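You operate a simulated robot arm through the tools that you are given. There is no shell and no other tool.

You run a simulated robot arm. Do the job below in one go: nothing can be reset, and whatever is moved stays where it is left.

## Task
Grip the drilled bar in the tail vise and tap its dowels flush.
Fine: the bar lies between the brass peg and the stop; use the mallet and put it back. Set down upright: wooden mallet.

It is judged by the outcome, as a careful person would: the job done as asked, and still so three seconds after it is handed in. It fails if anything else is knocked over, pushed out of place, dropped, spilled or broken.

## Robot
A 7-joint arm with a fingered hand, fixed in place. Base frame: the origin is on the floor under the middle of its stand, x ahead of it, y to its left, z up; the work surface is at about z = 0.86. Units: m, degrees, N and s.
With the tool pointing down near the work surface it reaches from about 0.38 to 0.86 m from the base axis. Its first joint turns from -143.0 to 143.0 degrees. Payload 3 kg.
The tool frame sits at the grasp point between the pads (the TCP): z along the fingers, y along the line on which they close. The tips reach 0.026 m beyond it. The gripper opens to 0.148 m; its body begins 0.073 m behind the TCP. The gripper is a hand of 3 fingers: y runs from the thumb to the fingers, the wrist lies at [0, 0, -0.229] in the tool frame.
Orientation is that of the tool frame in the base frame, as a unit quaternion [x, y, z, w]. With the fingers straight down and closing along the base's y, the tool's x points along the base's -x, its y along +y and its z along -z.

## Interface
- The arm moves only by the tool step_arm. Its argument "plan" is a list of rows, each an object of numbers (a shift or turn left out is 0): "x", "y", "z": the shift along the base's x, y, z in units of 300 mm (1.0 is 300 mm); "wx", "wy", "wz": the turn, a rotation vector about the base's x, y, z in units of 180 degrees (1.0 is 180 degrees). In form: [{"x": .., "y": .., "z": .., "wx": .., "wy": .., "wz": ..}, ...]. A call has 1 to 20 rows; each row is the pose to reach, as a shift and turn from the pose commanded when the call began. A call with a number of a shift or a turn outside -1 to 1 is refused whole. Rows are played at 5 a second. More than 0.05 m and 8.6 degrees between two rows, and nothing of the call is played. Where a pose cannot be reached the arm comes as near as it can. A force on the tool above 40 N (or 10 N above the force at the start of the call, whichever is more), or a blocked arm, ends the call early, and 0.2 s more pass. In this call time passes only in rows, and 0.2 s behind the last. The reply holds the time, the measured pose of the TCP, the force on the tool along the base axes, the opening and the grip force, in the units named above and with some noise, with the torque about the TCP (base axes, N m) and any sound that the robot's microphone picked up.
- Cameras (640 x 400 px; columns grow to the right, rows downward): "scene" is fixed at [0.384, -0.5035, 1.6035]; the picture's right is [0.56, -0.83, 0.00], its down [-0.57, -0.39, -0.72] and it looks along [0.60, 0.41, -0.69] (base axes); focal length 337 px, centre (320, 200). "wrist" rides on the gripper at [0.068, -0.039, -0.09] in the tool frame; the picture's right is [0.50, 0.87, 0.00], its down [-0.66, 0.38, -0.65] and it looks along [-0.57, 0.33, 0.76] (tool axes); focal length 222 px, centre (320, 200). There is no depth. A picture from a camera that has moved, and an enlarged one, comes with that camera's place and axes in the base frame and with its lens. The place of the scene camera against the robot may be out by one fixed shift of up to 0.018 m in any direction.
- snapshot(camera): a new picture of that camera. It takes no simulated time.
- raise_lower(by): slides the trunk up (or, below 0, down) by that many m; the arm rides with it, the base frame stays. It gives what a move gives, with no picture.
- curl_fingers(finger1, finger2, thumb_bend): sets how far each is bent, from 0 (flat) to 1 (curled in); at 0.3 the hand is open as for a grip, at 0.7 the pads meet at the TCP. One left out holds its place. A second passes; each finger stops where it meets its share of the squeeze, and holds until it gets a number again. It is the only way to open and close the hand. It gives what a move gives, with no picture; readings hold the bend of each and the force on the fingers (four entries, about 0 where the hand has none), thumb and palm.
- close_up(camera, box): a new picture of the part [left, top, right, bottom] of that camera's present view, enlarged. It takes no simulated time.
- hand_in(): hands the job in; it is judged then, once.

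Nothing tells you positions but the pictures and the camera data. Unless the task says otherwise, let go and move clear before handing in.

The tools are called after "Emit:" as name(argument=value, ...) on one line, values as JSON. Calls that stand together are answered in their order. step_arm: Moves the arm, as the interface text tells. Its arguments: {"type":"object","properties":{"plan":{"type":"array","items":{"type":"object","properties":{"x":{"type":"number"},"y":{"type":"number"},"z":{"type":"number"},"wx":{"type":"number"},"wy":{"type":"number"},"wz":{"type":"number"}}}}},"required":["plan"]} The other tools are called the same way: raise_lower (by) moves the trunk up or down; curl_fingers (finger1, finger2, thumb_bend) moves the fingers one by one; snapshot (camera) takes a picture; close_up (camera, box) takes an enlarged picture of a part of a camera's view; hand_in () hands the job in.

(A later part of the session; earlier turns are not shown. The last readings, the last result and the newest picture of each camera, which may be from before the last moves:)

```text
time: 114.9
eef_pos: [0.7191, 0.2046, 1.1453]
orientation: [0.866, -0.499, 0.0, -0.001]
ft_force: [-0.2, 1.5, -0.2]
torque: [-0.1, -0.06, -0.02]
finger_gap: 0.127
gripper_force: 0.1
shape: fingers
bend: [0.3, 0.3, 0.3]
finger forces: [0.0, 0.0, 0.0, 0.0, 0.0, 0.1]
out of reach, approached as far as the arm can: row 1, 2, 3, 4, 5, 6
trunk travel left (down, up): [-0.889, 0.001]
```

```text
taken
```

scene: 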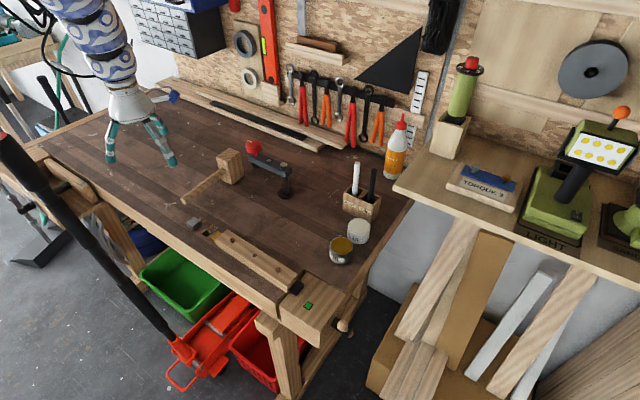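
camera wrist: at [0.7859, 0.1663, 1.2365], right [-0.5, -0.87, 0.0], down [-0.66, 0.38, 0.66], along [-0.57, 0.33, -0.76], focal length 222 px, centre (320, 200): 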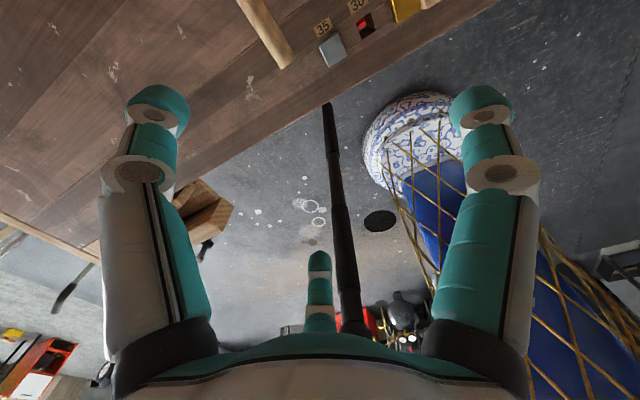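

The arm still falls short here. When it worked earlier it was lower relative to the trunk, so I will descend a little while moving outward and see.

Emit:
step_arm(plan=[{"y": -0.05, "z": -0.1}, {"y": -0.1, "z": -0.2}, {"y": -0.15, "z": -0.3}, {"x": 0.05, "y": -0.15, "z": -0.35}, {"x": 0.1, "y": -0.15, "z": -0.4}, {"x": 0.15, "y": -0.12, "z": -0.42}, {"x": 0.2, "y": -0.08, "z": -0.42}])

Emit:
snapshot(camera="scene")

```text
time: 116.5
eef_pos: [0.6964, 0.1614, 1.0704]
orientation: [0.866, -0.5, -0.004, -0.003]
ft_force: [-0.9, -0.7, 0.0]
torque: [0.0, -0.01, -0.02]
finger_gap: 0.127
gripper_force: 0.1
shape: fingers
bend: [0.3, 0.3, 0.3]
finger forces: [0.0, 0.1, 0.1, 0.0, 0.0, 0.0]
out of reach, approached as far as the arm can: row 1, 2, 3, 4, 5, 6, 7
trunk travel left (down, up): [-0.889, 0.001]
```

```text
taken
```

scene: 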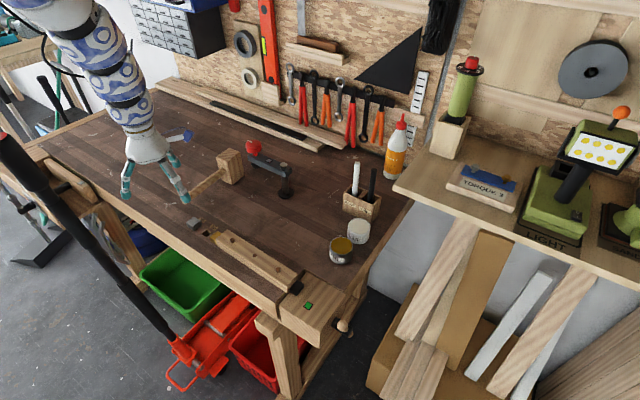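

I want the elbow posture that worked for picking up the bar, which came from the vise side with the arm low. I will go back through there in steps.

Emit:
step_arm(plan=[{"x": 0.04, "y": -0.08, "z": 0.03, "wz": -0.017}, {"x": 0.08, "y": -0.17, "z": 0.06, "wz": -0.034}, {"x": 0.13, "y": -0.26, "z": 0.1, "wz": -0.05}, {"x": 0.18, "y": -0.35, "z": 0.14, "wz": -0.067}, {"x": 0.23, "y": -0.44, "z": 0.18, "wz": -0.084}, {"x": 0.28, "y": -0.53, "z": 0.22, "wz": -0.1}, {"x": 0.33, "y": -0.62, "z": 0.26, "wz": -0.117}, {"x": 0.38, "y": -0.71, "z": 0.3, "wz": -0.134}, {"x": 0.43, "y": -0.8, "z": 0.34, "wz": -0.15}, {"x": 0.48, "y": -0.89, "z": 0.38, "wz": -0.167}, {"x": 0.53, "y": -0.97, "z": 0.42, "wz": -0.183}])

Emit:
step_arm(plan=[{"y": -0.1, "z": 0.0}, {"y": -0.2, "z": 0.0}, {"x": -0.02, "y": -0.3, "z": 0.0}])

Emit:
raise_lower(by=-0.114)

Emit:
snapshot(camera="scene")

```text
time: 118.9
eef_pos: [0.8567, -0.1244, 1.192]
orientation: [-0.689, 0.724, 0.004, 0.003]
ft_force: [-0.6, 0.8, 0.4]
torque: [0.03, 0.0, -0.01]
finger_gap: 0.1269
gripper_force: 0.0
shape: fingers
bend: [0.3, 0.3, 0.3]
finger forces: [0.0, 0.0, 0.0, 0.1, 0.1, 0.0]
trunk travel left (down, up): [-0.889, 0.001]
```

```text
time: 119.7
eef_pos: [0.8502, -0.214, 1.1947]
orientation: [-0.689, 0.724, 0.003, 0.004]
ft_force: [0.1, -0.3, -0.1]
torque: [0.01, 0.01, 0.0]
finger_gap: 0.1269
gripper_force: 0.1
shape: fingers
bend: [0.3, 0.3, 0.3]
finger forces: [0.0, 0.1, 0.0, 0.0, 0.1, 0.1]
trunk travel left (down, up): [-0.889, 0.001]
```

```text
time: 121.2
eef_pos: [0.8503, -0.2152, 1.0813]
orientation: [-0.689, 0.725, 0.002, 0.003]
ft_force: [1.0, -0.3, 0.8]
torque: [0.0, 0.01, 0.03]
finger_gap: 0.1273
gripper_force: 0.1
shape: fingers
bend: [0.3, 0.3, 0.3]
finger forces: [0.1, 0.1, 0.0, 0.1, 0.0, 0.1]
trunk travel left (down, up): [-0.775, 0.115]
```

```text
taken
```

scene: 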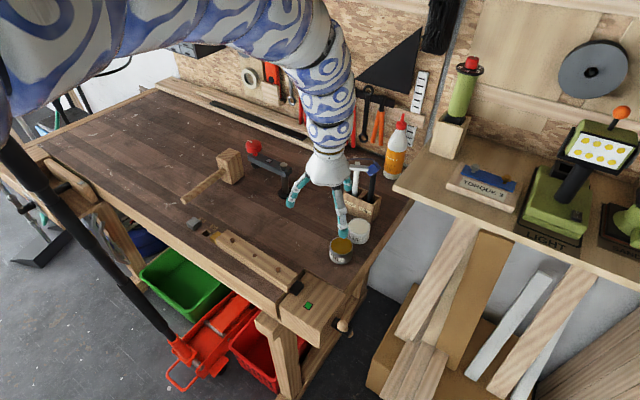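

The posture now resembles the start. I will test sweeping left from here at this height.

Emit:
step_arm(plan=[{"x": -0.01, "y": 0.11, "z": -0.05}, {"x": -0.02, "y": 0.22, "z": -0.1}, {"x": -0.03, "y": 0.33, "z": -0.15}, {"x": -0.03, "y": 0.45, "z": -0.2}, {"x": -0.03, "y": 0.57, "z": -0.22}, {"x": -0.03, "y": 0.7, "z": -0.22}])

Emit:
snapshot(camera="scene")

```text
time: 122.5
eef_pos: [0.8219, -0.0267, 1.0271]
orientation: [-0.689, 0.725, 0.002, 0.004]
ft_force: [-0.3, 0.2, 0.1]
torque: [-0.02, -0.03, 0.0]
finger_gap: 0.1269
gripper_force: 0.1
shape: fingers
bend: [0.3, 0.3, 0.3]
finger forces: [0.1, 0.0, 0.0, 0.0, 0.0, 0.1]
out of reach, approached as far as the arm can: row 4, 5, 6
trunk travel left (down, up): [-0.775, 0.115]
```

```text
taken
```

scene: 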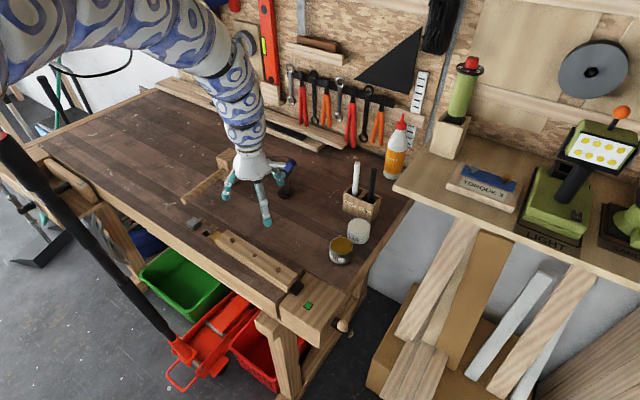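

That looks like the upper limit again. I will go lower and continue left toward the mallet handle.

Emit:
step_arm(plan=[{"z": -0.1}, {"z": -0.2}, {"x": 0.02, "y": 0.05, "z": -0.23, "wz": 0.01}, {"x": 0.03, "y": 0.15, "z": -0.23, "wz": 0.03}, {"x": 0.02, "y": 0.25, "z": -0.23, "wz": 0.05}])

Emit:
snapshot(camera="scene")

Emit:
snapshot(camera="wrist")

```text
time: 123.8
eef_pos: [0.7646, 0.0711, 0.9862]
orientation: [0.738, -0.675, -0.002, -0.003]
ft_force: [-0.4, -0.7, -0.4]
torque: [0.0, -0.01, -0.01]
finger_gap: 0.127
gripper_force: 0.0
shape: fingers
bend: [0.3, 0.3, 0.3]
finger forces: [0.0, 0.1, 0.0, 0.0, 0.0, 0.0]
out of reach, approached as far as the arm can: row 1, 2, 3, 4, 5
trunk travel left (down, up): [-0.775, 0.115]
```

```text
taken
```

scene: 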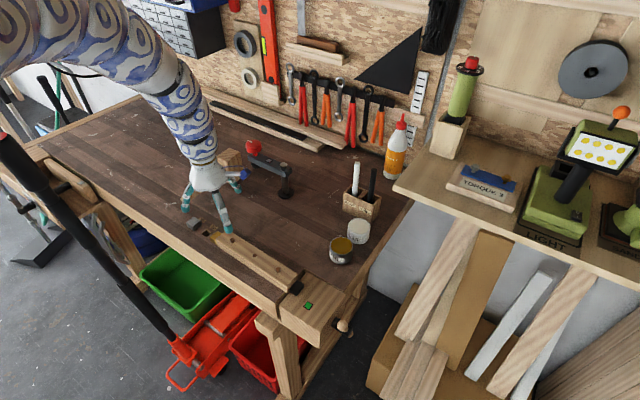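

```text
taken
camera wrist: at [0.8083, 0.0068, 1.0772], right [-0.82, -0.57, 0.0], down [-0.43, 0.61, 0.66], along [-0.38, 0.54, -0.75], focal length 222 px, centre (320, 200)
```

wrist: 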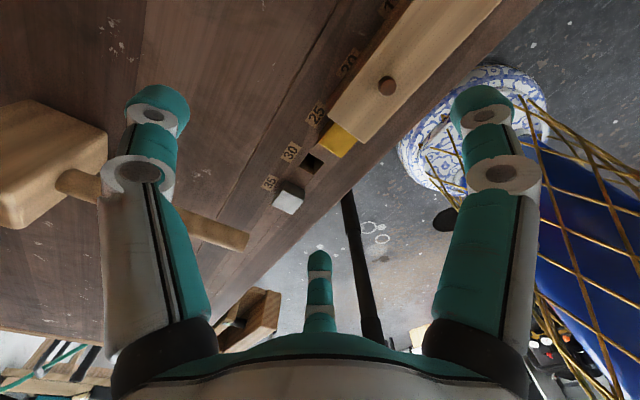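

The elbow is riding high again, and the pickup posture had it low. I will return toward the vise side, where the elbow drops, then come back low.

Emit:
step_arm(plan=[{"x": 0.03, "y": -0.11, "z": 0.04, "wz": -0.006}, {"x": 0.06, "y": -0.22, "z": 0.08, "wz": -0.012}, {"x": 0.09, "y": -0.34, "z": 0.12, "wz": -0.018}, {"x": 0.12, "y": -0.46, "z": 0.16, "wz": -0.024}, {"x": 0.16, "y": -0.58, "z": 0.2, "wz": -0.03}, {"x": 0.2, "y": -0.7, "z": 0.24, "wz": -0.036}, {"x": 0.23, "y": -0.82, "z": 0.28, "wz": -0.042}, {"x": 0.25, "y": -0.93, "z": 0.31, "wz": -0.048}])

Emit:
step_arm(plan=[{"x": -0.05, "y": -0.08}, {"x": -0.1, "y": -0.16}, {"x": -0.15, "y": -0.25}, {"x": -0.2, "y": -0.34}, {"x": -0.25, "y": -0.44}, {"x": -0.27, "y": -0.54}])

Emit:
snapshot(camera="scene")

```text
time: 125.5
eef_pos: [0.8419, -0.2101, 1.078]
orientation: [-0.692, 0.722, 0.003, 0.005]
ft_force: [-0.1, 0.2, -0.3]
torque: [0.06, 0.02, 0.0]
finger_gap: 0.127
gripper_force: 0.0
shape: fingers
bend: [0.3, 0.3, 0.3]
finger forces: [0.0, 0.0, 0.0, 0.0, 0.0, 0.1]
out of reach, approached as far as the arm can: row 3, 4
trunk travel left (down, up): [-0.775, 0.115]
```

```text
time: 127.0
eef_pos: [0.7857, -0.3784, 1.0683]
orientation: [-0.691, 0.723, 0.004, 0.003]
ft_force: [-0.6, -1.0, -0.7]
torque: [-0.02, -0.04, 0.0]
finger_gap: 0.1271
gripper_force: 0.1
shape: fingers
bend: [0.3, 0.3, 0.3]
finger forces: [0.0, 0.0, 0.0, 0.0, 0.0, 0.1]
out of reach, approached as far as the arm can: row 3, 4, 5, 6
trunk travel left (down, up): [-0.775, 0.115]
```

```text
taken
```

scene: 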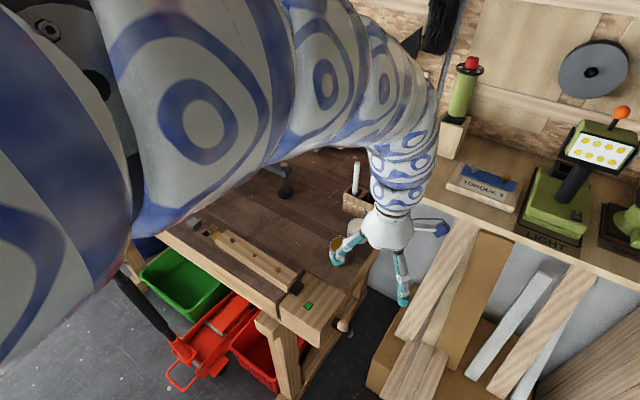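

The posture matches the earlier good one. I will move left while keeping to the inner side, as in the first approach, so the elbow stays low.

Emit:
step_arm(plan=[{"x": -0.05, "y": 0.1}, {"x": -0.1, "y": 0.2}, {"x": -0.15, "y": 0.3}, {"x": -0.2, "y": 0.4}, {"x": -0.25, "y": 0.5}, {"x": -0.3, "y": 0.6}])

Emit:
snapshot(camera="scene")

```text
time: 128.3
eef_pos: [0.7837, -0.2016, 1.0152]
orientation: [-0.69, 0.724, 0.004, 0.002]
ft_force: [0.5, 0.1, -0.1]
torque: [0.04, 0.0, 0.01]
finger_gap: 0.1269
gripper_force: 0.1
shape: fingers
bend: [0.3, 0.3, 0.3]
finger forces: [0.0, 0.0, 0.0, 0.0, 0.0, 0.1]
out of reach, approached as far as the arm can: row 1, 2, 3, 4, 5, 6
trunk travel left (down, up): [-0.775, 0.115]
```

```text
taken
```

scene: 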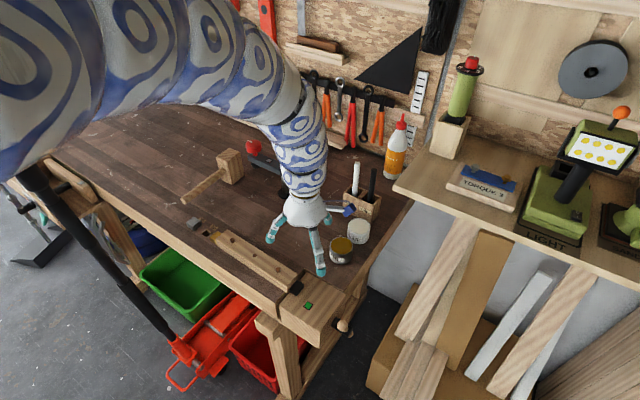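

This matches the earlier posture well. I will repeat the original sequence: trunk up, inward and lower, then out toward the bar's old place and on to the mallet.

Emit:
raise_lower(by=0.114)

Emit:
step_arm(plan=[{"x": -0.05, "z": -0.05}, {"x": -0.1, "y": -0.03, "z": -0.12}, {"x": -0.12, "y": -0.05, "z": -0.19}, {"x": -0.1, "y": -0.05, "z": -0.22}])

Emit:
step_arm(plan=[{"x": 0.05, "y": 0.1}, {"x": 0.1, "y": 0.2}, {"x": 0.15, "y": 0.32}, {"x": 0.2, "y": 0.44}, {"x": 0.25, "y": 0.56}, {"x": 0.28, "y": 0.68}])

Emit:
snapshot(camera="scene")

```text
time: 129.8
eef_pos: [0.7853, -0.2017, 1.1287]
orientation: [-0.692, 0.722, 0.004, 0.003]
ft_force: [-0.3, -0.3, 1.0]
torque: [-0.01, 0.03, 0.05]
finger_gap: 0.1273
gripper_force: 0.0
shape: fingers
bend: [0.3, 0.3, 0.3]
finger forces: [0.0, 0.0, 0.1, 0.1, 0.1, 0.0]
trunk travel left (down, up): [-0.889, 0.001]
```

```text
time: 130.8
eef_pos: [0.7543, -0.2179, 1.0624]
orientation: [-0.691, 0.723, 0.004, 0.002]
ft_force: [0.7, -0.2, 0.5]
torque: [0.0, 0.03, 0.0]
finger_gap: 0.1271
gripper_force: 0.1
shape: fingers
bend: [0.3, 0.3, 0.3]
finger forces: [0.0, 0.0, 0.0, 0.0, 0.0, 0.0]
out of reach, approached as far as the arm can: row 1
trunk travel left (down, up): [-0.889, 0.001]
```

```text
time: 132.2
eef_pos: [0.7676, 0.0109, 1.0751]
orientation: [-0.691, 0.722, 0.001, 0.001]
ft_force: [0.4, 0.0, 0.3]
torque: [-0.08, -0.01, 0.02]
finger_gap: 0.1273
gripper_force: 0.1
shape: fingers
bend: [0.3, 0.3, 0.3]
finger forces: [0.0, 0.0, 0.0, 0.1, 0.0, 0.0]
out of reach, approached as far as the arm can: row 3, 4, 5, 6
trunk travel left (down, up): [-0.889, 0.001]
```

```text
taken
```

scene: 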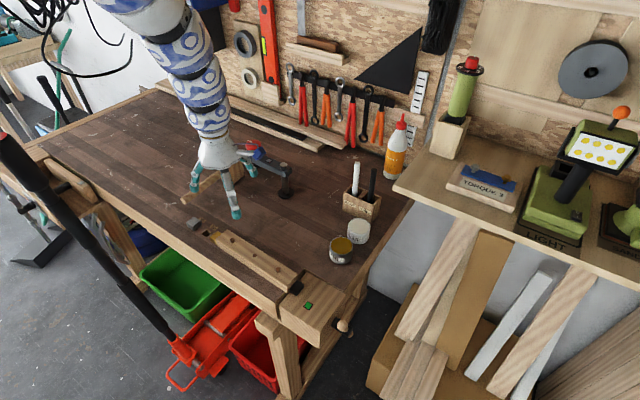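

The elbow went up again. The first time, I turned the hand from 0° to 90° only after settling near (0.74, -0.22), so I will replicate that order exactly.

Emit:
step_arm(plan=[{"x": 0.03, "y": -0.05, "z": 0.04, "wz": -0.04}, {"x": 0.06, "y": -0.1, "z": 0.08, "wz": -0.08}, {"x": 0.09, "y": -0.15, "z": 0.12, "wz": -0.12}, {"x": 0.12, "y": -0.2, "z": 0.16, "wz": -0.16}, {"x": 0.15, "y": -0.27, "z": 0.2, "wz": -0.2}, {"x": 0.18, "y": -0.34, "z": 0.24, "wz": -0.24}, {"x": 0.21, "y": -0.41, "z": 0.28, "wz": -0.28}, {"x": 0.24, "y": -0.48, "z": 0.32, "wz": -0.32}, {"x": 0.27, "y": -0.55, "z": 0.36, "wz": -0.36}, {"x": 0.3, "y": -0.62, "z": 0.4, "wz": -0.4}, {"x": 0.33, "y": -0.69, "z": 0.42, "wz": -0.44}, {"x": 0.34, "y": -0.76, "z": 0.43, "wz": -0.483}])

Emit:
raise_lower(by=-0.114)

Emit:
step_arm(plan=[{"x": -0.08, "y": -0.06}, {"x": -0.16, "y": -0.12}, {"x": -0.24, "y": -0.18}, {"x": -0.32, "y": -0.24}, {"x": -0.4, "y": -0.32}, {"x": -0.42, "y": -0.42}, {"x": -0.42, "y": -0.52}])

Emit:
snapshot(camera="scene")

```text
time: 134.8
eef_pos: [0.8697, -0.2181, 1.2018]
orientation: [-0.005, 1.0, 0.003, 0.004]
ft_force: [0.0, 0.0, 0.2]
torque: [-0.02, -0.01, 0.02]
finger_gap: 0.1271
gripper_force: 0.0
shape: fingers
bend: [0.3, 0.3, 0.3]
finger forces: [0.0, 0.0, 0.0, 0.0, 0.1, 0.0]
out of reach, approached as far as the arm can: row 11, 12
trunk travel left (down, up): [-0.889, 0.001]
```

```text
time: 136.2
eef_pos: [0.8685, -0.2184, 1.0879]
orientation: [-0.005, 1.0, 0.002, 0.004]
ft_force: [-0.6, 0.7, 0.3]
torque: [0.0, 0.02, -0.01]
finger_gap: 0.1274
gripper_force: 0.2
shape: fingers
bend: [0.3, 0.3, 0.3]
finger forces: [0.0, 0.1, 0.1, 0.0, 0.0, 0.0]
trunk travel left (down, up): [-0.775, 0.115]
```

```text
time: 137.8
eef_pos: [0.786, -0.3888, 1.0671]
orientation: [-0.005, 1.0, 0.002, 0.004]
ft_force: [0.0, -1.2, 0.6]
torque: [0.02, 0.0, 0.01]
finger_gap: 0.127
gripper_force: 0.3
shape: fingers
bend: [0.3, 0.3, 0.3]
finger forces: [0.0, 0.1, 0.0, 0.1, 0.0, 0.1]
out of reach, approached as far as the arm can: row 3, 4, 5, 6, 7
trunk travel left (down, up): [-0.775, 0.115]
```

```text
taken
```

scene: 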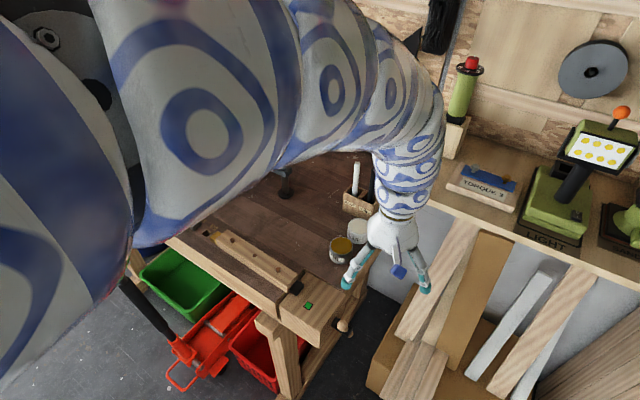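

Same posture as at the outset. I will retrace the first approach: out to (0.73, -0.48), back along the inner limit, trunk up, then the quarter turn.

Emit:
step_arm(plan=[{"x": -0.06, "y": -0.1, "z": -0.03}, {"x": -0.12, "y": -0.2, "z": -0.07}, {"x": -0.19, "y": -0.3, "z": -0.1}])

Emit:
step_arm(plan=[{"x": -0.045, "y": 0.115, "z": 0.03}, {"x": -0.09, "y": 0.23, "z": 0.06}, {"x": -0.135, "y": 0.35, "z": 0.09}, {"x": -0.18, "y": 0.47, "z": 0.11}, {"x": -0.225, "y": 0.58, "z": 0.14}, {"x": -0.27, "y": 0.7, "z": 0.17}, {"x": -0.315, "y": 0.82, "z": 0.2}, {"x": -0.36, "y": 0.937, "z": 0.22}])

Emit:
raise_lower(by=0.11)

Emit:
step_arm(plan=[{"x": -0.1}, {"x": -0.2}, {"x": -0.3}, {"x": -0.4}])

Emit:
snapshot(camera="scene")

```text
time: 138.7
eef_pos: [0.7338, -0.4814, 1.0342]
orientation: [-0.005, 1.0, 0.003, 0.005]
ft_force: [-0.5, 0.6, 0.6]
torque: [-0.02, -0.04, 0.02]
finger_gap: 0.1271
gripper_force: 0.0
shape: fingers
bend: [0.3, 0.3, 0.3]
finger forces: [0.0, 0.1, 0.0, 0.0, 0.1, 0.1]
out of reach, approached as far as the arm can: row 1, 2, 3
trunk travel left (down, up): [-0.775, 0.115]
```

```text
time: 140.4
eef_pos: [0.7795, -0.2203, 1.0072]
orientation: [-0.005, 1.0, 0.001, 0.003]
ft_force: [-0.2, -0.2, 0.4]
torque: [-0.03, -0.01, 0.0]
finger_gap: 0.127
gripper_force: 0.1
shape: fingers
bend: [0.3, 0.3, 0.3]
finger forces: [0.1, 0.0, 0.0, 0.1, 0.1, 0.1]
out of reach, approached as far as the arm can: row 1, 2, 3, 4, 5, 6, 7, 8
trunk travel left (down, up): [-0.775, 0.115]
```

```text
time: 141.9
eef_pos: [0.7806, -0.2213, 1.1175]
orientation: [-0.006, 1.0, 0.002, 0.003]
ft_force: [-0.2, 0.4, 0.0]
torque: [0.03, -0.03, -0.02]
finger_gap: 0.1269
gripper_force: 0.1
shape: fingers
bend: [0.3, 0.3, 0.3]
finger forces: [0.0, 0.0, 0.0, 0.0, 0.0, 0.0]
trunk travel left (down, up): [-0.885, 0.005]
```

```text
time: 142.9
eef_pos: [0.7419, -0.225, 1.0728]
orientation: [-0.005, 1.0, 0.002, 0.002]
ft_force: [-0.1, 0.9, 0.3]
torque: [0.0, -0.03, 0.01]
finger_gap: 0.1271
gripper_force: 0.0
shape: fingers
bend: [0.3, 0.3, 0.3]
finger forces: [0.1, 0.0, 0.0, 0.0, 0.0, 0.1]
out of reach, approached as far as the arm can: row 1, 2, 3, 4
trunk travel left (down, up): [-0.885, 0.005]
```

```text
taken
```

scene: 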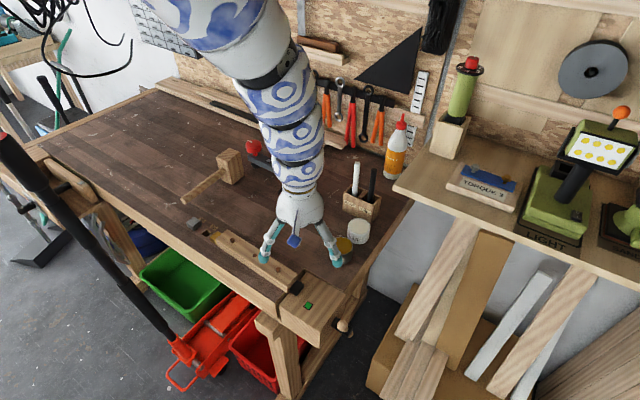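

The readings are nearly identical to the first time. Now the quarter turn, then the same outward move.

Emit:
step_arm(plan=[{"wz": 0.042}, {"wz": 0.084}, {"wz": 0.126}, {"wz": 0.168}, {"wz": 0.21}, {"wz": 0.252}, {"wz": 0.294}, {"wz": 0.336}, {"wz": 0.378}, {"wz": 0.42}, {"wz": 0.46}, {"wz": 0.5}])

Emit:
step_arm(plan=[{"x": 0.06, "y": 0.1}, {"x": 0.12, "y": 0.2}, {"x": 0.18, "y": 0.32}, {"x": 0.2, "y": 0.45}])

Emit:
snapshot(camera="scene")

```text
time: 145.5
eef_pos: [0.7391, -0.225, 1.0709]
orientation: [0.711, -0.703, -0.004, 0.001]
ft_force: [-0.5, 0.5, 0.4]
torque: [-0.02, 0.0, 0.0]
finger_gap: 0.1273
gripper_force: 0.1
shape: fingers
bend: [0.3, 0.3, 0.3]
finger forces: [0.0, 0.1, 0.0, 0.0, 0.1, 0.0]
trunk travel left (down, up): [-0.885, 0.005]
```

```text
time: 146.5
eef_pos: [0.793, -0.0985, 1.0752]
orientation: [0.71, -0.704, -0.003, -0.001]
ft_force: [-0.7, -0.6, -0.3]
torque: [-0.02, 0.01, -0.01]
finger_gap: 0.1268
gripper_force: 0.2
shape: fingers
bend: [0.3, 0.3, 0.3]
finger forces: [0.1, 0.0, 0.0, 0.0, 0.0, 0.0]
out of reach, approached as far as the arm can: row 4
trunk travel left (down, up): [-0.885, 0.005]
```

```text
taken
```

scene: 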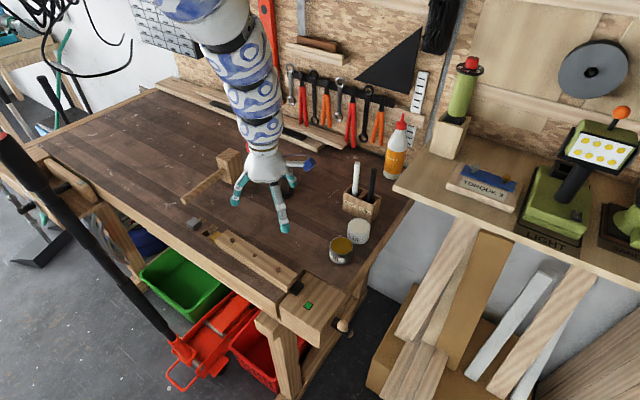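

I think tilting the hand forward (fingers pointing outward and down) is the better answer. It eases the wrist, extends the reach, and does not change the closing direction across the handle. I will turn to yaw 0 and then tilt about y.

Emit:
step_arm(plan=[{"wz": -0.042}, {"wz": -0.084}, {"wz": -0.126}, {"wz": -0.168}, {"wz": -0.21}, {"wz": -0.252}, {"wz": -0.294}, {"wz": -0.336}, {"wz": -0.378}, {"wz": -0.42}, {"wz": -0.462}, {"wz": -0.503}])

Emit:
step_arm(plan=[{"wy": -0.04}, {"wy": -0.08}, {"wy": -0.12}, {"wy": -0.16}, {"wy": -0.2}, {"wy": -0.222}])

Emit:
snapshot(camera="scene")

```text
time: 149.1
eef_pos: [0.795, -0.0993, 1.0738]
orientation: [0.0, 1.0, 0.003, 0.002]
ft_force: [0.6, 0.0, -0.3]
torque: [0.04, -0.01, -0.02]
finger_gap: 0.1271
gripper_force: 0.0
shape: fingers
bend: [0.3, 0.3, 0.3]
finger forces: [0.0, 0.0, 0.1, 0.0, 0.0, 0.1]
trunk travel left (down, up): [-0.885, 0.005]
```

```text
time: 150.5
eef_pos: [0.8996, -0.1024, 1.1269]
orientation: [-0.007, 0.959, 0.022, 0.284]
ft_force: [-0.9, 0.2, 0.2]
torque: [0.0, 0.03, 0.0]
finger_gap: 0.1271
gripper_force: 0.0
shape: fingers
bend: [0.3, 0.3, 0.3]
finger forces: [0.0, 0.0, 0.0, 0.1, 0.1, 0.1]
out of reach, approached as far as the arm can: row 2, 3, 4, 5, 6
trunk travel left (down, up): [-0.885, 0.005]
```

```text
taken
```

scene: 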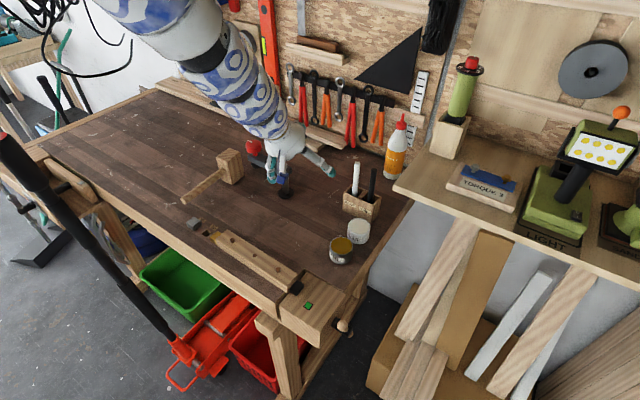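

Even tilted, the wrist stays on the same shell, so the elbow itself is stuck near straight. I will try retracting deeply toward the robot over the front edge at low height, so the elbow bends before extending toward the mallet.

Emit:
step_arm(plan=[{"x": -0.05, "z": -0.03, "wy": 0.035}, {"x": -0.12, "z": -0.06, "wy": 0.07}, {"x": -0.2, "z": -0.1, "wy": 0.105}, {"x": -0.28, "z": -0.13, "wy": 0.14}, {"x": -0.36, "z": -0.17, "wy": 0.184}, {"x": -0.44, "z": -0.22, "wy": 0.184}, {"x": -0.52, "z": -0.28, "wy": 0.184}, {"x": -0.6, "z": -0.34, "wy": 0.184}, {"x": -0.68, "z": -0.4, "wy": 0.184}, {"x": -0.76, "z": -0.44, "wy": 0.184}, {"x": -0.84, "z": -0.48, "wy": 0.184}])

Emit:
snapshot(camera="scene")

```text
time: 152.9
eef_pos: [0.6963, -0.107, 1.0056]
orientation: [0.001, 1.0, 0.023, -0.004]
ft_force: [-0.1, 0.7, 0.4]
torque: [0.01, 0.02, 0.02]
finger_gap: 0.127
gripper_force: 0.0
shape: fingers
bend: [0.3, 0.3, 0.3]
finger forces: [0.1, 0.0, 0.0, 0.0, 0.1, 0.1]
out of reach, approached as far as the arm can: row 10, 11
trunk travel left (down, up): [-0.885, 0.005]
```

```text
taken
```

scene: 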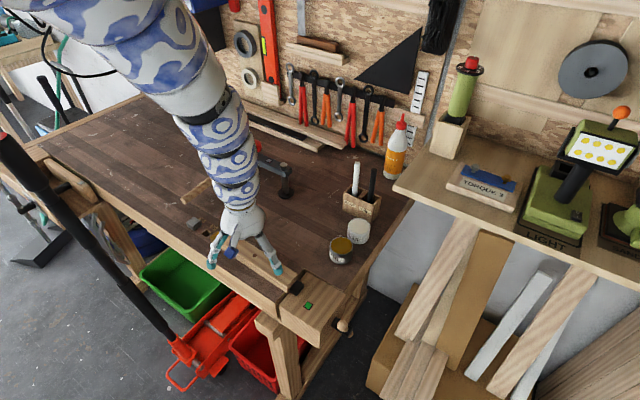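

The inner limit shows up again around x = 0.70. I will keep going inward but lower, past the bench front edge.

Emit:
step_arm(plan=[{"x": -0.03, "z": -0.06}, {"x": -0.08, "z": -0.11}, {"x": -0.14, "z": -0.15}, {"x": -0.2, "z": -0.17}, {"x": -0.28, "z": -0.18}, {"x": -0.36, "z": -0.19}, {"x": -0.44, "z": -0.2}])

Emit:
snapshot(camera="scene")

```text
time: 154.5
eef_pos: [0.6517, -0.0953, 0.9467]
orientation: [0.0, 1.0, 0.028, -0.01]
ft_force: [-0.3, -0.9, -0.1]
torque: [0.01, 0.03, 0.01]
finger_gap: 0.1269
gripper_force: 0.0
shape: fingers
bend: [0.3, 0.3, 0.3]
finger forces: [0.0, 0.0, 0.0, 0.1, 0.0, 0.0]
out of reach, approached as far as the arm can: row 3, 4, 5, 6, 7
trunk travel left (down, up): [-0.885, 0.005]
```

```text
taken
```

scene: 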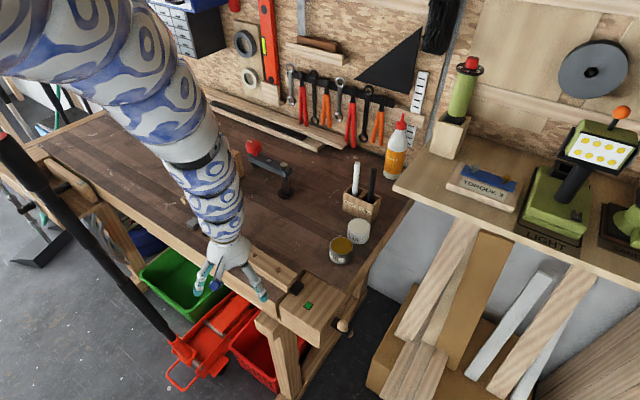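

Both inward and outward moves are refused, which fits a straight, singular elbow. The first time, turning the hand to its roll limit knocked the elbow out of that state, so I will go back near (0.74, -0.22) and turn gradually until the limit is felt.

Emit:
step_arm(plan=[{"x": 0.05, "y": -0.05, "z": 0.08}, {"x": 0.11, "y": -0.11, "z": 0.16}, {"x": 0.17, "y": -0.18, "z": 0.24}, {"x": 0.23, "y": -0.26, "z": 0.32}, {"x": 0.28, "y": -0.34, "z": 0.38}, {"x": 0.3, "y": -0.42, "z": 0.41}])

Emit:
step_arm(plan=[{"wz": 0.045}, {"wz": 0.09}, {"wz": 0.135}, {"wz": 0.18}, {"wz": 0.225}, {"wz": 0.27}, {"wz": 0.315}, {"wz": 0.36}, {"wz": 0.405}, {"wz": 0.45}, {"wz": 0.495}, {"wz": 0.54}, {"wz": 0.585}, {"wz": 0.63}, {"wz": 0.675}, {"wz": 0.72}])

```text
time: 155.9
eef_pos: [0.7403, -0.2209, 1.0724]
orientation: [0.0, 1.0, 0.023, -0.003]
ft_force: [0.5, 0.0, -0.2]
torque: [0.03, -0.03, -0.02]
finger_gap: 0.1269
gripper_force: 0.0
shape: fingers
bend: [0.3, 0.3, 0.3]
finger forces: [0.1, 0.1, 0.0, 0.0, 0.0, 0.0]
out of reach, approached as far as the arm can: row 1, 2, 3, 4
trunk travel left (down, up): [-0.885, 0.005]
```

```text
time: 159.3
eef_pos: [0.7413, -0.22, 1.0726]
orientation: [0.905, -0.424, -0.008, 0.021]
ft_force: [0.1, -0.1, 0.5]
torque: [-0.01, 0.0, 0.02]
finger_gap: 0.1271
gripper_force: 0.2
shape: fingers
bend: [0.3, 0.3, 0.3]
finger forces: [0.0, 0.0, 0.0, 0.0, 0.0, 0.1]
trunk travel left (down, up): [-0.885, 0.005]
```

No limit yet at 130°. I will keep turning.

Emit:
step_arm(plan=[{"wz": 0.04}, {"wz": 0.08}, {"wz": 0.12}, {"wz": 0.16}, {"wz": 0.2}, {"wz": 0.24}, {"wz": 0.28}, {"wz": 0.32}])

Emit:
snapshot(camera="scene")

```text
time: 161.1
eef_pos: [0.7431, -0.2203, 1.0708]
orientation: [0.998, 0.064, 0.003, 0.022]
ft_force: [0.5, -0.1, 0.5]
torque: [0.02, 0.03, 0.0]
finger_gap: 0.127
gripper_force: 0.2
shape: fingers
bend: [0.3, 0.3, 0.3]
finger forces: [0.1, 0.0, 0.0, 0.0, 0.0, 0.1]
trunk travel left (down, up): [-0.885, 0.005]
```

```text
taken
```

scene: 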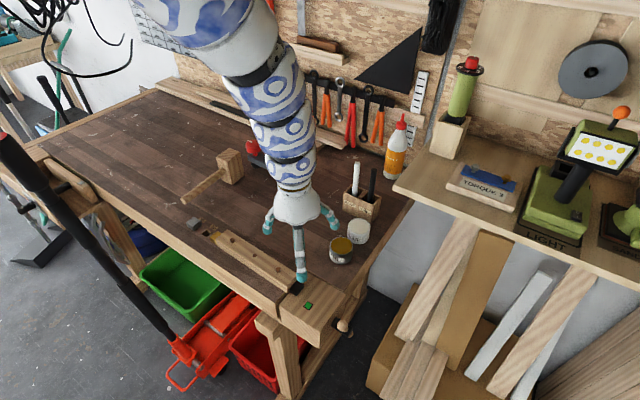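

Still no limit at 187°. The wrist has clearly been rewound since the start, so I will continue until it is felt.

Emit:
step_arm(plan=[{"wz": 0.045}, {"wz": 0.09}, {"wz": 0.135}, {"wz": 0.18}, {"wz": 0.225}, {"wz": 0.27}, {"wz": 0.315}, {"wz": 0.36}, {"wz": 0.405}, {"wz": 0.45}])

```text
time: 163.3
eef_pos: [0.7616, -0.2158, 1.0656]
orientation: [0.717, 0.697, 0.018, 0.014]
ft_force: [0.1, -0.6, 0.6]
torque: [0.01, 0.03, 0.0]
finger_gap: 0.1273
gripper_force: 0.0
shape: fingers
bend: [0.3, 0.3, 0.3]
finger forces: [0.0, 0.0, 0.0, 0.0, 0.0, 0.1]
out of reach, approached as far as the arm can: row 1, 2, 3, 4, 5, 6, 7, 8, 9, 10
trunk travel left (down, up): [-0.885, 0.005]
```

This time the roll limit did shift the arm. I will test the outward move toward the bar's old place, keeping this hand angle.

Emit:
step_arm(plan=[{"x": 0.05, "y": 0.1}, {"x": 0.1, "y": 0.2}, {"x": 0.15, "y": 0.32}, {"x": 0.17, "y": 0.45}])

Emit:
step_arm(plan=[{"x": 0.035, "y": 0.09, "wz": -0.01}, {"x": 0.07, "y": 0.18, "wz": -0.02}, {"x": 0.1, "y": 0.27, "wz": -0.03}])

Emit:
snapshot(camera="scene")

```text
time: 164.3
eef_pos: [0.7902, -0.071, 1.0676]
orientation: [0.717, 0.696, 0.018, 0.014]
ft_force: [0.0, 1.1, 0.4]
torque: [-0.06, -0.03, 0.0]
finger_gap: 0.127
gripper_force: 0.1
shape: fingers
bend: [0.3, 0.3, 0.3]
finger forces: [0.1, 0.0, 0.0, 0.1, 0.1, 0.0]
out of reach, approached as far as the arm can: row 3, 4
trunk travel left (down, up): [-0.885, 0.005]
```

```text
time: 165.1
eef_pos: [0.7753, 0.0008, 1.0697]
orientation: [0.748, 0.663, 0.017, 0.016]
ft_force: [-0.1, 0.0, 0.4]
torque: [-0.03, 0.0, 0.01]
finger_gap: 0.1271
gripper_force: 0.1
shape: fingers
bend: [0.3, 0.3, 0.3]
finger forces: [0.1, 0.0, 0.0, 0.0, 0.1, 0.0]
out of reach, approached as far as the arm can: row 1, 2, 3
trunk travel left (down, up): [-0.885, 0.005]
```

```text
taken
```

scene: 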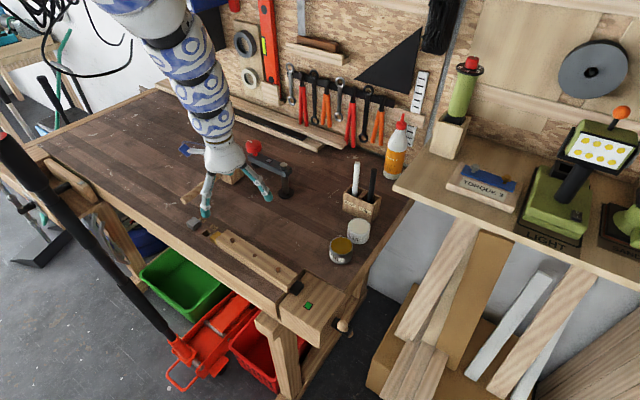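

The reach is still limited here, and I now suspect a wrist bend limit on this side. Tilting forward should relax that, but I have not yet tried moving outward while tilted. I will turn to 120°, a comfortable mid-range roll, then tilt and reach toward the mallet.

Emit:
step_arm(plan=[{"wz": -0.044}, {"wz": -0.088}, {"wz": -0.132}, {"wz": -0.176}, {"wz": -0.22}, {"wz": -0.264}, {"wz": -0.308}, {"wz": -0.352}, {"wz": -0.396}, {"wz": -0.44}, {"wz": -0.484}, {"wz": -0.528}, {"wz": -0.572}, {"wz": -0.616}, {"wz": -0.66}, {"wz": -0.704}, {"wz": -0.748}, {"wz": -0.796}])

Emit:
step_arm(plan=[{"x": 0.03, "z": 0.02, "wy": -0.04}, {"x": 0.08, "y": 0.02, "z": 0.04, "wy": -0.08}, {"x": 0.14, "y": 0.04, "z": 0.06, "wy": -0.12}, {"x": 0.2, "y": 0.06, "z": 0.08, "wy": -0.16}, {"x": 0.26, "y": 0.08, "z": 0.1, "wy": -0.2}])

Emit:
snapshot(camera="scene")

```text
time: 168.9
eef_pos: [0.7518, 0.0172, 1.0754]
orientation: [0.864, -0.504, -0.009, 0.02]
ft_force: [0.2, 0.3, 0.0]
torque: [0.02, -0.01, -0.03]
finger_gap: 0.1271
gripper_force: 0.1
shape: fingers
bend: [0.3, 0.3, 0.3]
finger forces: [0.0, 0.0, 0.0, 0.0, 0.0, 0.1]
out of reach, approached as far as the arm can: row 2, 3, 4, 5, 6, 7, 8, 9, 10, 11, 12, 13, 14, 15, 16, 17, 18
trunk travel left (down, up): [-0.885, 0.005]
```

```text
time: 170.1
eef_pos: [0.8401, -0.0029, 1.1048]
orientation: [0.846, -0.49, 0.174, -0.123]
ft_force: [0.7, 0.4, 0.2]
torque: [-0.02, -0.02, 0.0]
finger_gap: 0.1269
gripper_force: 0.1
shape: fingers
bend: [0.3, 0.3, 0.3]
finger forces: [0.0, 0.0, 0.1, 0.0, 0.0, 0.1]
out of reach, approached as far as the arm can: row 3, 4, 5
trunk travel left (down, up): [-0.885, 0.005]
```

```text
taken
```

scene: 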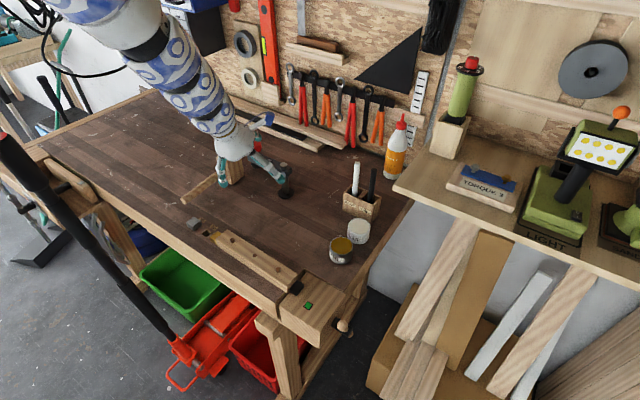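

I want to know whether this is a true limit or slow convergence, so I will command a very slow outward and leftward creep and watch the reading.

Emit:
step_arm(plan=[{"y": 0.01}, {"y": 0.02}, {"y": 0.03}, {"y": 0.04}, {"y": 0.05}, {"y": 0.06}, {"y": 0.07}, {"y": 0.08}, {"y": 0.09}, {"y": 0.1}, {"y": 0.1}, {"y": 0.1}, {"y": 0.1}, {"y": 0.1}])

```text
time: 173.1
eef_pos: [0.8369, 0.0238, 1.1078]
orientation: [0.847, -0.489, 0.167, -0.126]
ft_force: [0.6, 0.0, 0.4]
torque: [0.0, 0.01, 0.02]
finger_gap: 0.1267
gripper_force: 0.1
shape: fingers
bend: [0.3, 0.3, 0.3]
finger forces: [0.0, 0.0, 0.1, 0.0, 0.0, 0.1]
out of reach, approached as far as the arm can: row 7, 8, 9, 10, 11, 12, 13, 14
trunk travel left (down, up): [-0.885, 0.005]
```

Creeping slowly, the arm does nearly follow. I will continue in small, slow increments toward the mallet.

Emit:
step_arm(plan=[{"y": 0.012}, {"y": 0.024}, {"y": 0.036}, {"y": 0.048}, {"y": 0.06}, {"y": 0.072}, {"y": 0.084}, {"y": 0.096}, {"y": 0.108}, {"y": 0.12}, {"y": 0.132}, {"y": 0.144}, {"y": 0.156}, {"y": 0.168}, {"y": 0.18}, {"y": 0.192}, {"y": 0.2}, {"y": 0.2}, {"y": 0.2}, {"y": 0.2}])

Emit:
step_arm(plan=[{"y": 0.012}, {"y": 0.024}, {"y": 0.036}, {"y": 0.048}, {"y": 0.06}, {"y": 0.072}, {"y": 0.084}, {"y": 0.096}, {"y": 0.108}, {"y": 0.12}, {"y": 0.132}, {"y": 0.144}, {"y": 0.156}, {"y": 0.168}, {"y": 0.18}, {"y": 0.192}, {"y": 0.2}, {"y": 0.2}, {"y": 0.2}, {"y": 0.2}])

```text
time: 177.3
eef_pos: [0.8308, 0.0687, 1.1151]
orientation: [0.849, -0.487, 0.157, -0.131]
ft_force: [0.2, 0.2, 0.3]
torque: [-0.01, 0.02, -0.02]
finger_gap: 0.127
gripper_force: 0.0
shape: fingers
bend: [0.3, 0.3, 0.3]
finger forces: [0.1, 0.0, 0.0, 0.0, 0.1, 0.0]
out of reach, approached as far as the arm can: row 1, 2, 3, 4, 5, 6, 7, 8, 9, 10, 11, 12, 13, 14, 15, 16, 17, 18, 19, 20
trunk travel left (down, up): [-0.885, 0.005]
```

```text
time: 181.5
eef_pos: [0.8123, 0.1106, 1.1153]
orientation: [0.851, -0.487, 0.147, -0.135]
ft_force: [-0.5, 0.8, -0.4]
torque: [0.01, 0.01, -0.01]
finger_gap: 0.1272
gripper_force: 0.1
shape: fingers
bend: [0.3, 0.3, 0.3]
finger forces: [0.0, 0.0, 0.1, 0.0, 0.0, 0.0]
out of reach, approached as far as the arm can: row 1, 2, 3, 4, 5, 6, 7, 8, 9, 10, 11, 12, 13, 14, 15, 16, 17, 18, 19, 20
trunk travel left (down, up): [-0.885, 0.005]
```

The arm drifts off sideways on a hard limit. At the vise, lowering the trunk greatly increased reach, so I will do the same here: trunk down while the hand rises relative to it.

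Emit:
raise_lower(by=-0.08)

Emit:
step_arm(plan=[{"x": 0.02, "y": 0.03, "z": 0.06}, {"x": 0.04, "y": 0.06, "z": 0.12}, {"x": 0.06, "y": 0.1, "z": 0.18}, {"x": 0.08, "y": 0.14, "z": 0.24}, {"x": 0.09, "y": 0.18, "z": 0.3}, {"x": 0.1, "y": 0.22, "z": 0.36}])

Emit:
snapshot(camera="scene")

```text
time: 182.6
eef_pos: [0.8135, 0.1103, 1.0353]
orientation: [0.85, -0.486, 0.148, -0.136]
ft_force: [0.2, 0.7, -0.1]
torque: [-0.03, 0.02, 0.01]
finger_gap: 0.1269
gripper_force: 0.1
shape: fingers
bend: [0.3, 0.3, 0.3]
finger forces: [0.1, 0.0, 0.0, 0.1, 0.0, 0.0]
trunk travel left (down, up): [-0.805, 0.085]
```

```text
time: 184.0
eef_pos: [0.8518, 0.1655, 1.1272]
orientation: [0.856, -0.481, 0.116, -0.15]
ft_force: [0.3, 0.5, -0.2]
torque: [0.03, -0.01, -0.04]
finger_gap: 0.1269
gripper_force: 0.0
shape: fingers
bend: [0.3, 0.3, 0.3]
finger forces: [0.0, 0.0, 0.0, 0.0, 0.0, 0.0]
out of reach, approached as far as the arm can: row 1, 2, 3, 4, 5, 6
trunk travel left (down, up): [-0.805, 0.085]
```

```text
taken
```

scene: 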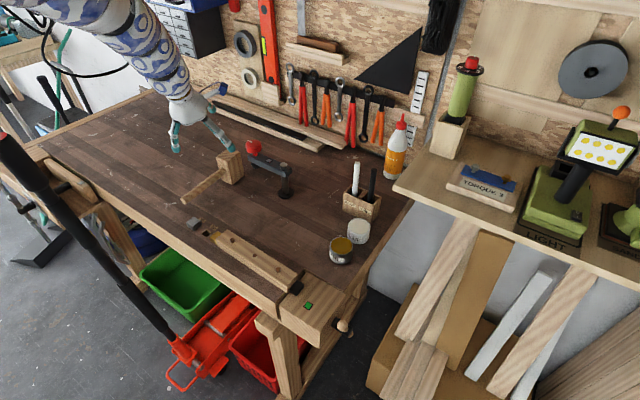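

Progress: lower trunk gives more reach. I will repeat the step.

Emit:
raise_lower(by=-0.1)

Emit:
step_arm(plan=[{"y": 0.03, "z": 0.06, "wx": 0.006}, {"y": 0.06, "z": 0.12, "wx": 0.012}, {"y": 0.1, "z": 0.18, "wx": 0.02}, {"y": 0.14, "z": 0.24, "wx": 0.03}, {"y": 0.18, "z": 0.3, "wx": 0.04}, {"y": 0.21, "z": 0.34, "wx": 0.046}])

Emit:
snapshot(camera="wrist")

Emit:
snapshot(camera="scene")

```text
time: 185.4
eef_pos: [0.8516, 0.1646, 1.0257]
orientation: [0.855, -0.482, 0.117, -0.151]
ft_force: [0.0, -0.5, 0.0]
torque: [0.01, -0.02, -0.01]
finger_gap: 0.1269
gripper_force: 0.1
shape: fingers
bend: [0.3, 0.3, 0.3]
finger forces: [0.0, 0.0, 0.0, 0.0, 0.0, 0.1]
trunk travel left (down, up): [-0.705, 0.185]
```

```text
time: 186.8
eef_pos: [0.8524, 0.2282, 1.1284]
orientation: [0.842, -0.489, 0.081, -0.21]
ft_force: [0.3, -0.1, 0.4]
torque: [-0.01, 0.01, 0.0]
finger_gap: 0.1271
gripper_force: 0.1
shape: fingers
bend: [0.3, 0.3, 0.3]
finger forces: [0.0, 0.0, 0.0, 0.0, 0.0, 0.0]
out of reach, approached as far as the arm can: row 5, 6
trunk travel left (down, up): [-0.705, 0.185]
```

```text
taken
camera wrist: at [0.8866, 0.1617, 1.2231], right [-0.43, -0.8, -0.41], down [-0.85, 0.22, 0.47], along [-0.29, 0.55, -0.78], focal length 222 px, centre (320, 200)
```

wrist: 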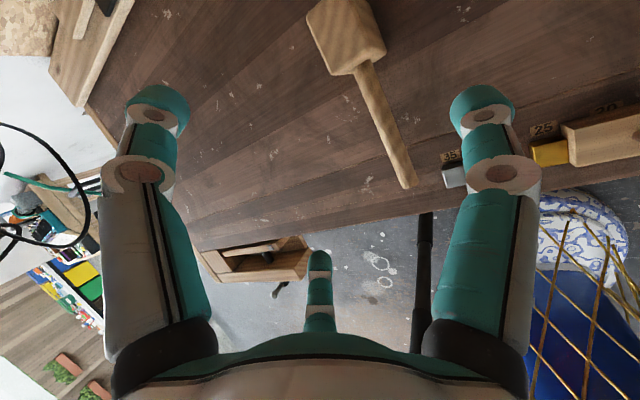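

```text
taken
```

scene: 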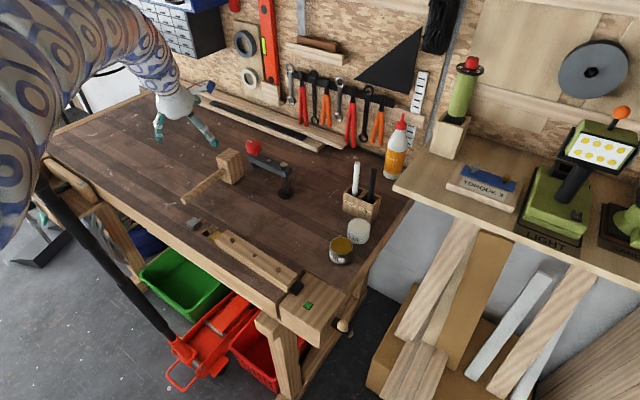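

The arm now reaches over the mallet with few complaints. I will square up the hand so it only tilts forward about y, and lower slightly.

Emit:
step_arm(plan=[{"x": -0.02, "y": 0.0, "z": -0.02, "wx": -0.03, "wz": -0.005}, {"x": -0.04, "y": 0.0, "z": -0.05, "wx": -0.06, "wz": -0.01}, {"x": -0.06, "y": 0.0, "z": -0.09, "wx": -0.0893, "wy": 0.0022, "wz": -0.0142}, {"x": -0.08, "y": 0.0, "z": -0.13, "wx": -0.0893, "wy": 0.0022, "wz": -0.0142}])

Emit:
snapshot(camera="wrist")

Emit:
snapshot(camera="scene")

```text
time: 187.8
eef_pos: [0.8384, 0.2053, 1.0913]
orientation: [0.859, -0.486, 0.087, -0.136]
ft_force: [0.5, 0.1, -0.7]
torque: [-0.01, -0.02, 0.0]
finger_gap: 0.1269
gripper_force: 0.3
shape: fingers
bend: [0.3, 0.3, 0.3]
finger forces: [0.0, 0.1, 0.1, 0.0, 0.0, 0.0]
out of reach, approached as far as the arm can: row 1, 2, 3, 4
trunk travel left (down, up): [-0.705, 0.185]
```

```text
taken
camera wrist: at [0.8774, 0.1525, 1.1926], right [-0.45, -0.85, -0.27], down [-0.83, 0.28, 0.49], along [-0.34, 0.44, -0.83], focal length 222 px, centre (320, 200)
```

wrist: 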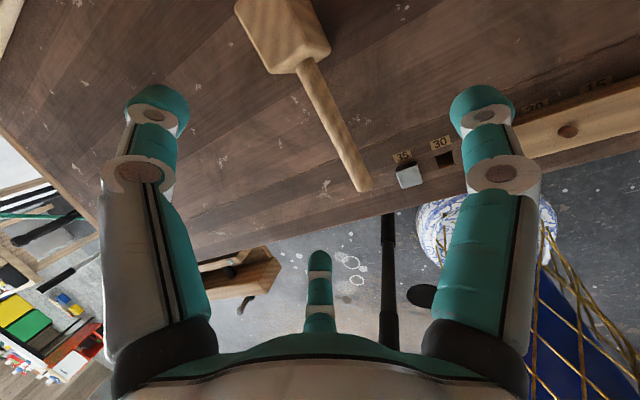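

```text
taken
```

scene: 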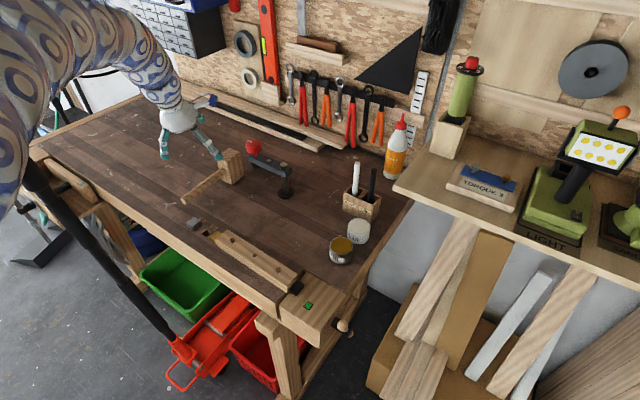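

I need still more reach margin. I will raise the hand and lower the trunk once more, then square up.

Emit:
step_arm(plan=[{"z": 0.08}, {"z": 0.16}, {"z": 0.24}, {"z": 0.32}])

Emit:
raise_lower(by=-0.12)

Emit:
step_arm(plan=[{"y": 0.03, "z": 0.03, "wx": -0.015}, {"y": 0.06, "z": 0.06, "wx": -0.03}, {"y": 0.08, "z": 0.09, "wx": -0.045}])

Emit:
snapshot(camera="scene")

```text
time: 188.8
eef_pos: [0.8382, 0.2023, 1.1893]
orientation: [0.86, -0.485, 0.081, -0.138]
ft_force: [0.8, 0.0, -0.5]
torque: [0.0, 0.01, -0.02]
finger_gap: 0.1272
gripper_force: 0.0
shape: fingers
bend: [0.3, 0.3, 0.3]
finger forces: [0.0, 0.0, 0.0, 0.1, 0.1, 0.1]
out of reach, approached as far as the arm can: row 4
trunk travel left (down, up): [-0.705, 0.185]
```

```text
time: 190.3
eef_pos: [0.8384, 0.2018, 1.0686]
orientation: [0.86, -0.485, 0.081, -0.139]
ft_force: [0.4, -0.2, 0.5]
torque: [0.02, 0.01, 0.0]
finger_gap: 0.127
gripper_force: 0.0
shape: fingers
bend: [0.3, 0.3, 0.3]
finger forces: [0.1, 0.1, 0.0, 0.1, 0.1, 0.0]
trunk travel left (down, up): [-0.585, 0.305]
```

```text
time: 191.1
eef_pos: [0.8279, 0.2018, 1.0876]
orientation: [0.87, -0.476, 0.07, -0.108]
ft_force: [-0.4, 0.0, 0.5]
torque: [-0.03, -0.01, -0.02]
finger_gap: 0.127
gripper_force: 0.0
shape: fingers
bend: [0.3, 0.3, 0.3]
finger forces: [0.0, 0.1, 0.0, 0.0, 0.0, 0.0]
out of reach, approached as far as the arm can: row 1, 2, 3
trunk travel left (down, up): [-0.585, 0.305]
```

```text
taken
```

scene: 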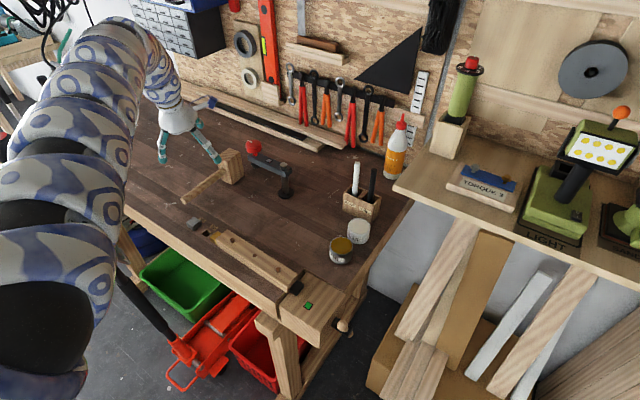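

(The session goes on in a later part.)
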